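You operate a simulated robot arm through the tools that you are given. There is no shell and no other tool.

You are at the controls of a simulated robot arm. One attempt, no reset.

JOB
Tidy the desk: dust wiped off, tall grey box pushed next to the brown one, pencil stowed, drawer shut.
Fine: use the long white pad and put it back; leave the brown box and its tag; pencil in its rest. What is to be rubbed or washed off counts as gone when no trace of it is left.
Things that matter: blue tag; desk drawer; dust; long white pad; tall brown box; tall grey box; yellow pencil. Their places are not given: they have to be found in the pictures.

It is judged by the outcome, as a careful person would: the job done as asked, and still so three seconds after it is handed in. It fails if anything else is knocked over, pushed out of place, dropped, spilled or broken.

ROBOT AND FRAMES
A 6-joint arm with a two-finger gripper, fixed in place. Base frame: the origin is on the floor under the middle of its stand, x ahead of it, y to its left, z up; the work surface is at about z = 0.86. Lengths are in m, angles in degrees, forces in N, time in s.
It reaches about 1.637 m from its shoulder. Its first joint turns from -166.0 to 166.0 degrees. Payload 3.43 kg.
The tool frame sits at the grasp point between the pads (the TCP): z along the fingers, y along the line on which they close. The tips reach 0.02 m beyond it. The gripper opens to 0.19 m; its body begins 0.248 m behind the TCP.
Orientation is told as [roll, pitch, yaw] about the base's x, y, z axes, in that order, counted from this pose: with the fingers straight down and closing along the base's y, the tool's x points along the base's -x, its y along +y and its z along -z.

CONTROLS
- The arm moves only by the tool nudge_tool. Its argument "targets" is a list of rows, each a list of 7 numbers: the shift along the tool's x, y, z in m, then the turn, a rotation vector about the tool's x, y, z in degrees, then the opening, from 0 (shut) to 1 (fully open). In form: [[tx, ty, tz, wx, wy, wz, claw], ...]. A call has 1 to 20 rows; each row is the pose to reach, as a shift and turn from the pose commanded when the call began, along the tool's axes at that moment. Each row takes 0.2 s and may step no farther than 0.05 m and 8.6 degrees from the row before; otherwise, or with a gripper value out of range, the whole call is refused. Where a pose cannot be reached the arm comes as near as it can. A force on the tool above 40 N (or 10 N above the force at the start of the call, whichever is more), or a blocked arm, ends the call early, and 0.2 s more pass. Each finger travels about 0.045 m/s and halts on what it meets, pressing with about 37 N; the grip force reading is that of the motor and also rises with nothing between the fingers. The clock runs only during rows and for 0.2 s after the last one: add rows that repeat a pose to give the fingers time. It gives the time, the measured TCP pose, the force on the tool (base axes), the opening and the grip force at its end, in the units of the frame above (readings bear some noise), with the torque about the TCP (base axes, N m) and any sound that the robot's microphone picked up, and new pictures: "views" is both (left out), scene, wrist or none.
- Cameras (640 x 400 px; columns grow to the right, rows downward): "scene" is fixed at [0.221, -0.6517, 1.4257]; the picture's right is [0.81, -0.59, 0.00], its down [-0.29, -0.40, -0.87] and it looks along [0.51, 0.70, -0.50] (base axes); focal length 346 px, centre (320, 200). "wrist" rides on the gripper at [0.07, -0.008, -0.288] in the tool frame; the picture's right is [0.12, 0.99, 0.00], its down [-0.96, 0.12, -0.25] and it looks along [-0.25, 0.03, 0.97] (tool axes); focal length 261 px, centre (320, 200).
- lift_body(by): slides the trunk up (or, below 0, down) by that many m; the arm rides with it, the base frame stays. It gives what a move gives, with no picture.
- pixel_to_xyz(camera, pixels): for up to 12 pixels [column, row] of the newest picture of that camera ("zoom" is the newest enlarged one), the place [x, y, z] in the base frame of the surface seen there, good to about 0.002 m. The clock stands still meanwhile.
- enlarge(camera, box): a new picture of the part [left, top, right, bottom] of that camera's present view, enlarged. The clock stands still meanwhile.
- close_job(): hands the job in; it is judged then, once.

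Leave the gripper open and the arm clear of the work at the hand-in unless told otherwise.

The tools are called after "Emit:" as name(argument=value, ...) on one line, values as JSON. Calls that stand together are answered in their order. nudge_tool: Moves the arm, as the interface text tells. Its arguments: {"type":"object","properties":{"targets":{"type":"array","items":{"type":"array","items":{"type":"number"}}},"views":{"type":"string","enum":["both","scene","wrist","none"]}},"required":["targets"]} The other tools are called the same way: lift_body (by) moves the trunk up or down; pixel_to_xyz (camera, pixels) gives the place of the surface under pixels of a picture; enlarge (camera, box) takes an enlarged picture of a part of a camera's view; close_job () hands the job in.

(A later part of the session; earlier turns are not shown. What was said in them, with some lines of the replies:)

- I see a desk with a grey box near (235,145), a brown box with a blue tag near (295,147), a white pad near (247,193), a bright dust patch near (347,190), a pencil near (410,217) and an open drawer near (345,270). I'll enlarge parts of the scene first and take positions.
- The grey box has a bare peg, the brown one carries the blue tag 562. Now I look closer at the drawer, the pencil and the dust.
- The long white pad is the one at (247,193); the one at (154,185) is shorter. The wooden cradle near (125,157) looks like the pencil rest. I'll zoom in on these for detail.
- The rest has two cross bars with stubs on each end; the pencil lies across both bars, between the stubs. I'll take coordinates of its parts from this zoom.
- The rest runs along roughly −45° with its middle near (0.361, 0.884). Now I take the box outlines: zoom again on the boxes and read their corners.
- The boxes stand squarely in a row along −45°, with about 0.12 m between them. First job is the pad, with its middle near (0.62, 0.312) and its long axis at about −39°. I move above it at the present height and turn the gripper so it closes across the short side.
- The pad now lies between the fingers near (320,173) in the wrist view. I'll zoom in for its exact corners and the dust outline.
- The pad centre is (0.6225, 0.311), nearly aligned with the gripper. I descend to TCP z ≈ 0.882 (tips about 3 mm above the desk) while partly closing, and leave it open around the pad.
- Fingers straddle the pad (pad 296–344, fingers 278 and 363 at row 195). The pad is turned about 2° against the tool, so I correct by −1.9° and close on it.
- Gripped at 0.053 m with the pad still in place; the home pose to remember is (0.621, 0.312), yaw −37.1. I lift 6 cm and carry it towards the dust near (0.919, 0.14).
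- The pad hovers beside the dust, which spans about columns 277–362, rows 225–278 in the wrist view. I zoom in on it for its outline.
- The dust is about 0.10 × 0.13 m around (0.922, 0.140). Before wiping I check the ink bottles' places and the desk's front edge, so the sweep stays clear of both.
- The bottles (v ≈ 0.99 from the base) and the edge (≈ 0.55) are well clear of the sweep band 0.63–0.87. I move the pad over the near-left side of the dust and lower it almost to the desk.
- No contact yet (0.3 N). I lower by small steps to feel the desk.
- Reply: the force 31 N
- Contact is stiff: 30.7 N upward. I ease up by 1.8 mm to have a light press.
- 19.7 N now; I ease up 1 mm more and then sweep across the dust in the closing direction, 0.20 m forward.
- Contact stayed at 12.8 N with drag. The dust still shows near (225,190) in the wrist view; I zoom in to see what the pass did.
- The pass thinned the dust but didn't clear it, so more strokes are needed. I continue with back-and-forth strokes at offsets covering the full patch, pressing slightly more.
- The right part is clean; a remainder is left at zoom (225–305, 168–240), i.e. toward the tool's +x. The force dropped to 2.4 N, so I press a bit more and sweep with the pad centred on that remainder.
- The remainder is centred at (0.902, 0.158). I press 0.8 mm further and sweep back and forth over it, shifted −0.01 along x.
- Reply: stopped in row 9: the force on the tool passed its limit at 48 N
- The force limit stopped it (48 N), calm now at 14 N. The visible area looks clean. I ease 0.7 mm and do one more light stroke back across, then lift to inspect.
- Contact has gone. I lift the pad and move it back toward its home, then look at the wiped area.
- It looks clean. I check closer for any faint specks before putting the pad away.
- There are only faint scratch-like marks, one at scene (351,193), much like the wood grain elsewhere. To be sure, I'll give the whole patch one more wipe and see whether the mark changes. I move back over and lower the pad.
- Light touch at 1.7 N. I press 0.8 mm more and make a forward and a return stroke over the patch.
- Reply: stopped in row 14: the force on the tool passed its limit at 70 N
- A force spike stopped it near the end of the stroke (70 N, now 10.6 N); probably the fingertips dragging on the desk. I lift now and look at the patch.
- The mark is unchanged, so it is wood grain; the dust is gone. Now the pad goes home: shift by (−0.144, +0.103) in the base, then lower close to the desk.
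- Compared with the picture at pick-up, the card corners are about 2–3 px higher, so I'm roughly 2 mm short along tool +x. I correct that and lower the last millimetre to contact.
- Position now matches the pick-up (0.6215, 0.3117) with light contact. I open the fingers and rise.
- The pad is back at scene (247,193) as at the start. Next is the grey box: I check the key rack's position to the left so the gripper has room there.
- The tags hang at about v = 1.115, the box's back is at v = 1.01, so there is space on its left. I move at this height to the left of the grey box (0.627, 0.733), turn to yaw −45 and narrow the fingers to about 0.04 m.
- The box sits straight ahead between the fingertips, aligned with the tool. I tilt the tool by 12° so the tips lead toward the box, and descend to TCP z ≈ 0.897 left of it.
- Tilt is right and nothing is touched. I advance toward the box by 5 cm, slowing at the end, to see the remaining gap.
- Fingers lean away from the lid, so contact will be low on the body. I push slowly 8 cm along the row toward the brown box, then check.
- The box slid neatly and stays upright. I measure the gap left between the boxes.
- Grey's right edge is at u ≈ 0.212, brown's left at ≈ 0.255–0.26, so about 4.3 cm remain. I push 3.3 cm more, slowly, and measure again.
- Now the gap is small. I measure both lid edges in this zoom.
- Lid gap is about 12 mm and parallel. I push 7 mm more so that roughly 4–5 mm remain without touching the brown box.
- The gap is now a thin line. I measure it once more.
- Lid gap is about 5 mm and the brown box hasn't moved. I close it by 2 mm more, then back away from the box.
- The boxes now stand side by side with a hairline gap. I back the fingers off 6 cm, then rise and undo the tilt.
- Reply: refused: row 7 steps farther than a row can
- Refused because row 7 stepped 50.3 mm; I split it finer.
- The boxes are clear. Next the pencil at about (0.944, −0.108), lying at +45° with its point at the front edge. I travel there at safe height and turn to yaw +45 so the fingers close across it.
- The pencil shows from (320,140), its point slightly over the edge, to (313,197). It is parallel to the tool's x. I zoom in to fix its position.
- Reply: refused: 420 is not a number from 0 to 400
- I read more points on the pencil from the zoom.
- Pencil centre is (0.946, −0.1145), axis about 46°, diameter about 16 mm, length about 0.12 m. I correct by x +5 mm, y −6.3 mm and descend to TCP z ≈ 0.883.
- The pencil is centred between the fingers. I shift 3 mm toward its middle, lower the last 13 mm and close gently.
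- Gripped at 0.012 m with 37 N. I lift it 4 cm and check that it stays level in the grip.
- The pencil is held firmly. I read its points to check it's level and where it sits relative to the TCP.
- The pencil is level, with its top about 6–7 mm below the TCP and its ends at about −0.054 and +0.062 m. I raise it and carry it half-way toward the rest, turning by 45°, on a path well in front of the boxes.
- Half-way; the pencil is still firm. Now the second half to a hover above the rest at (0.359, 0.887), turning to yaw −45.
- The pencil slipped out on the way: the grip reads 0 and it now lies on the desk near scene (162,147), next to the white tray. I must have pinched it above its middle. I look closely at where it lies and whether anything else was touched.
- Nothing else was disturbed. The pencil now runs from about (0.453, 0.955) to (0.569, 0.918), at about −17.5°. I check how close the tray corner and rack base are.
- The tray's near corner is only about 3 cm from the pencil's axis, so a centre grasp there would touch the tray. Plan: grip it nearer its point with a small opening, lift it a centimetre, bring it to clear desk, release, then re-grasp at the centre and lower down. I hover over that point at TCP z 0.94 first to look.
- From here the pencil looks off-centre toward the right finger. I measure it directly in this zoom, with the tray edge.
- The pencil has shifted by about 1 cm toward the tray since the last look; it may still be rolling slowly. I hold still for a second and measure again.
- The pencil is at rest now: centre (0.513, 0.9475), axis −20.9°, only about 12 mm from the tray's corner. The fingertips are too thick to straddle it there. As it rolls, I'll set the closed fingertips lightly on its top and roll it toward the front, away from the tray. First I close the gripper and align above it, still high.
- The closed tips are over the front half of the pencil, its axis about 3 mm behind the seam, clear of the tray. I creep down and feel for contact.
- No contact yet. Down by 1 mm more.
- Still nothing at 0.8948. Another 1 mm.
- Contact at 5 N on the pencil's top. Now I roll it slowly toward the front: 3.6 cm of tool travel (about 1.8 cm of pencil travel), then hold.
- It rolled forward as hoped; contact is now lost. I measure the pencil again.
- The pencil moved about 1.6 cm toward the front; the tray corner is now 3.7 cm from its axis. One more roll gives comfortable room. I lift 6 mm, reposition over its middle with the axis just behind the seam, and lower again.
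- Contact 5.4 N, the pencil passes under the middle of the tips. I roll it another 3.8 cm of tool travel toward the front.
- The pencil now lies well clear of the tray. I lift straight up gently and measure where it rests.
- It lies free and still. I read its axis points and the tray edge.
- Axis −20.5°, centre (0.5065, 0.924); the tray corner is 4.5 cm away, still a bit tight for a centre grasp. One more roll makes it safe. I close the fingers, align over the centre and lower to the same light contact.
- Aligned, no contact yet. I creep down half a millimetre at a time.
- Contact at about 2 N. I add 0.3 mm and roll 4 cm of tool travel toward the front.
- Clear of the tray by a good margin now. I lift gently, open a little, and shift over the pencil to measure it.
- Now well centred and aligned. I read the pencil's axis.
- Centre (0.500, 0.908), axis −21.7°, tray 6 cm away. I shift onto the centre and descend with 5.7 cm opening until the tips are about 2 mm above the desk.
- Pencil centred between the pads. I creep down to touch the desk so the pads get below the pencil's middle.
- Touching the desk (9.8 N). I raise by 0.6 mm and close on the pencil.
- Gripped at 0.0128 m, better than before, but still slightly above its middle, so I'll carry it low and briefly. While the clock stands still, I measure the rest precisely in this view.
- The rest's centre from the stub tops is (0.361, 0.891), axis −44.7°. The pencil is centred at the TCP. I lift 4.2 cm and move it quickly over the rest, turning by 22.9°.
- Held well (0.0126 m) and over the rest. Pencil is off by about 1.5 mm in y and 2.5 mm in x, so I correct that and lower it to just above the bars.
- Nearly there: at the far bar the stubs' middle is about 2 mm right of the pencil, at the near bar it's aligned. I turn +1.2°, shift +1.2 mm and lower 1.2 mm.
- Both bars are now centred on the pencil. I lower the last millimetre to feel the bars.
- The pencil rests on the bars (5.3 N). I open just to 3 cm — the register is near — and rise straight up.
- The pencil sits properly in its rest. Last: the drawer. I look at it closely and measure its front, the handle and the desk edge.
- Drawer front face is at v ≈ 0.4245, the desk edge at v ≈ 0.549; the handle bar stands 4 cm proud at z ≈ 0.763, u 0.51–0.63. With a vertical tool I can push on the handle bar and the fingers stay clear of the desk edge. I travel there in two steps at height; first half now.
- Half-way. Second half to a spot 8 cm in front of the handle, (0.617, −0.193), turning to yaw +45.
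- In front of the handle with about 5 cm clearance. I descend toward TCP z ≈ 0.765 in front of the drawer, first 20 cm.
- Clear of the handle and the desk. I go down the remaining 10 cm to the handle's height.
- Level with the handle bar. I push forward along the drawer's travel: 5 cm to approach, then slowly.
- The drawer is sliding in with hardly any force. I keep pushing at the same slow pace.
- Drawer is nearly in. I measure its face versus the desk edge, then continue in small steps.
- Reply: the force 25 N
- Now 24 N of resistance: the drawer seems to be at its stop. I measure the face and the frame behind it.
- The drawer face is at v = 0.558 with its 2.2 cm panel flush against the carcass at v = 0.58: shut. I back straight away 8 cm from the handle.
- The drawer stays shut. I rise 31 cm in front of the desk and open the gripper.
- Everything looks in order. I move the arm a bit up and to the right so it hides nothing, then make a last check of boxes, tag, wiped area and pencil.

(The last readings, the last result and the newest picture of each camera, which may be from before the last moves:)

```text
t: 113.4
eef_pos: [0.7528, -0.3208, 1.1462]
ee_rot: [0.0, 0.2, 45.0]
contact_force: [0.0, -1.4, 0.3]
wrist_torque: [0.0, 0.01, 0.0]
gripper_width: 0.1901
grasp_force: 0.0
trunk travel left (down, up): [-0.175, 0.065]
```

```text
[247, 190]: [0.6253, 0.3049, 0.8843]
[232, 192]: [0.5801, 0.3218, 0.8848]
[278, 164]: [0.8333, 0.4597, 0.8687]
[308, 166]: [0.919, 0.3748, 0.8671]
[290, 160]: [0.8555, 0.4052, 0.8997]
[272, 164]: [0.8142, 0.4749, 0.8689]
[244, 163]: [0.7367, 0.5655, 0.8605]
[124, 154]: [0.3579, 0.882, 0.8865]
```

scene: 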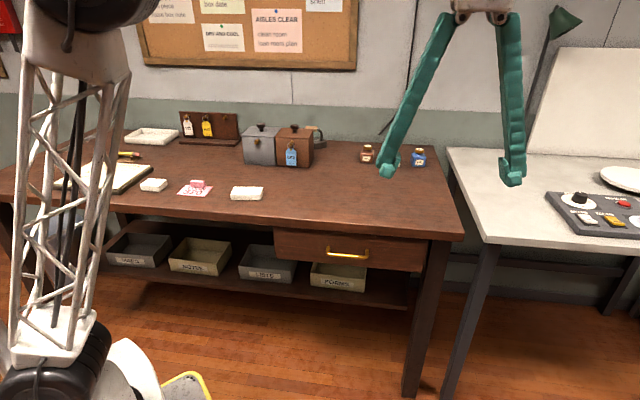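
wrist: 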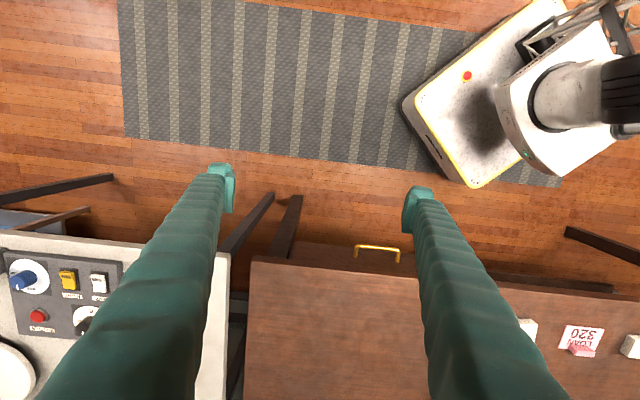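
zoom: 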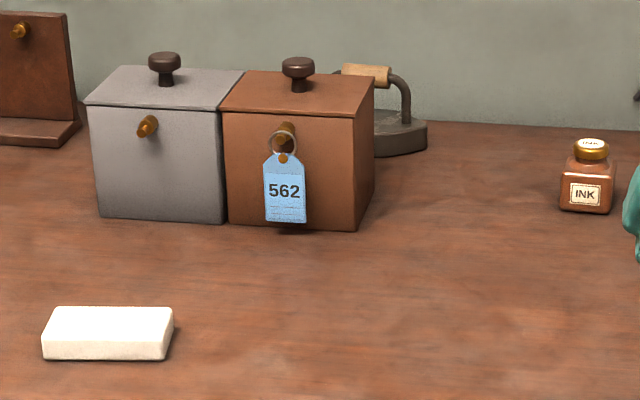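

The last check matches what was asked:
- **Dust:** no trace is left on the desk.
- **Pad:** it is back where it was, within 1 mm.
- **Boxes:** the grey box stands right beside the brown one, and the brown box and tag 562 haven't moved.
- **Pencil:** it lies in its rest. It slipped out of the grip once on the way and landed on the desk without touching anything else.
- **Drawer:** it is shut.

The gripper is open and the arm is clear, so I hand the job in.

Emit:
close_job()

```text
The job is handed in.
```

I've handed the job in; it hasn't come back with a verdict yet. My last check of the pictures showed everything done as asked:

- **Dust:** it is wiped off, with no trace left. A faint mark near the spot didn't change with further wiping, so I took it for wood grain.
- **Long white pad:** I used it for the wiping and put it back within about 1 mm of where it was.
- **Grey box:** it stands right beside the brown one, with only a hairline gap. The brown box and its blue tag (562) haven't moved.
- **Pencil:** it lies in its rest. It slipped out of the gripper once on the way and fell onto the desk near the white tray. I rolled it clear of the tray with light fingertip pressure and picked it up again. Nothing else was disturbed.
- **Drawer:** it is pushed shut against its stop.

I left the gripper open and the arm clear of the desk.
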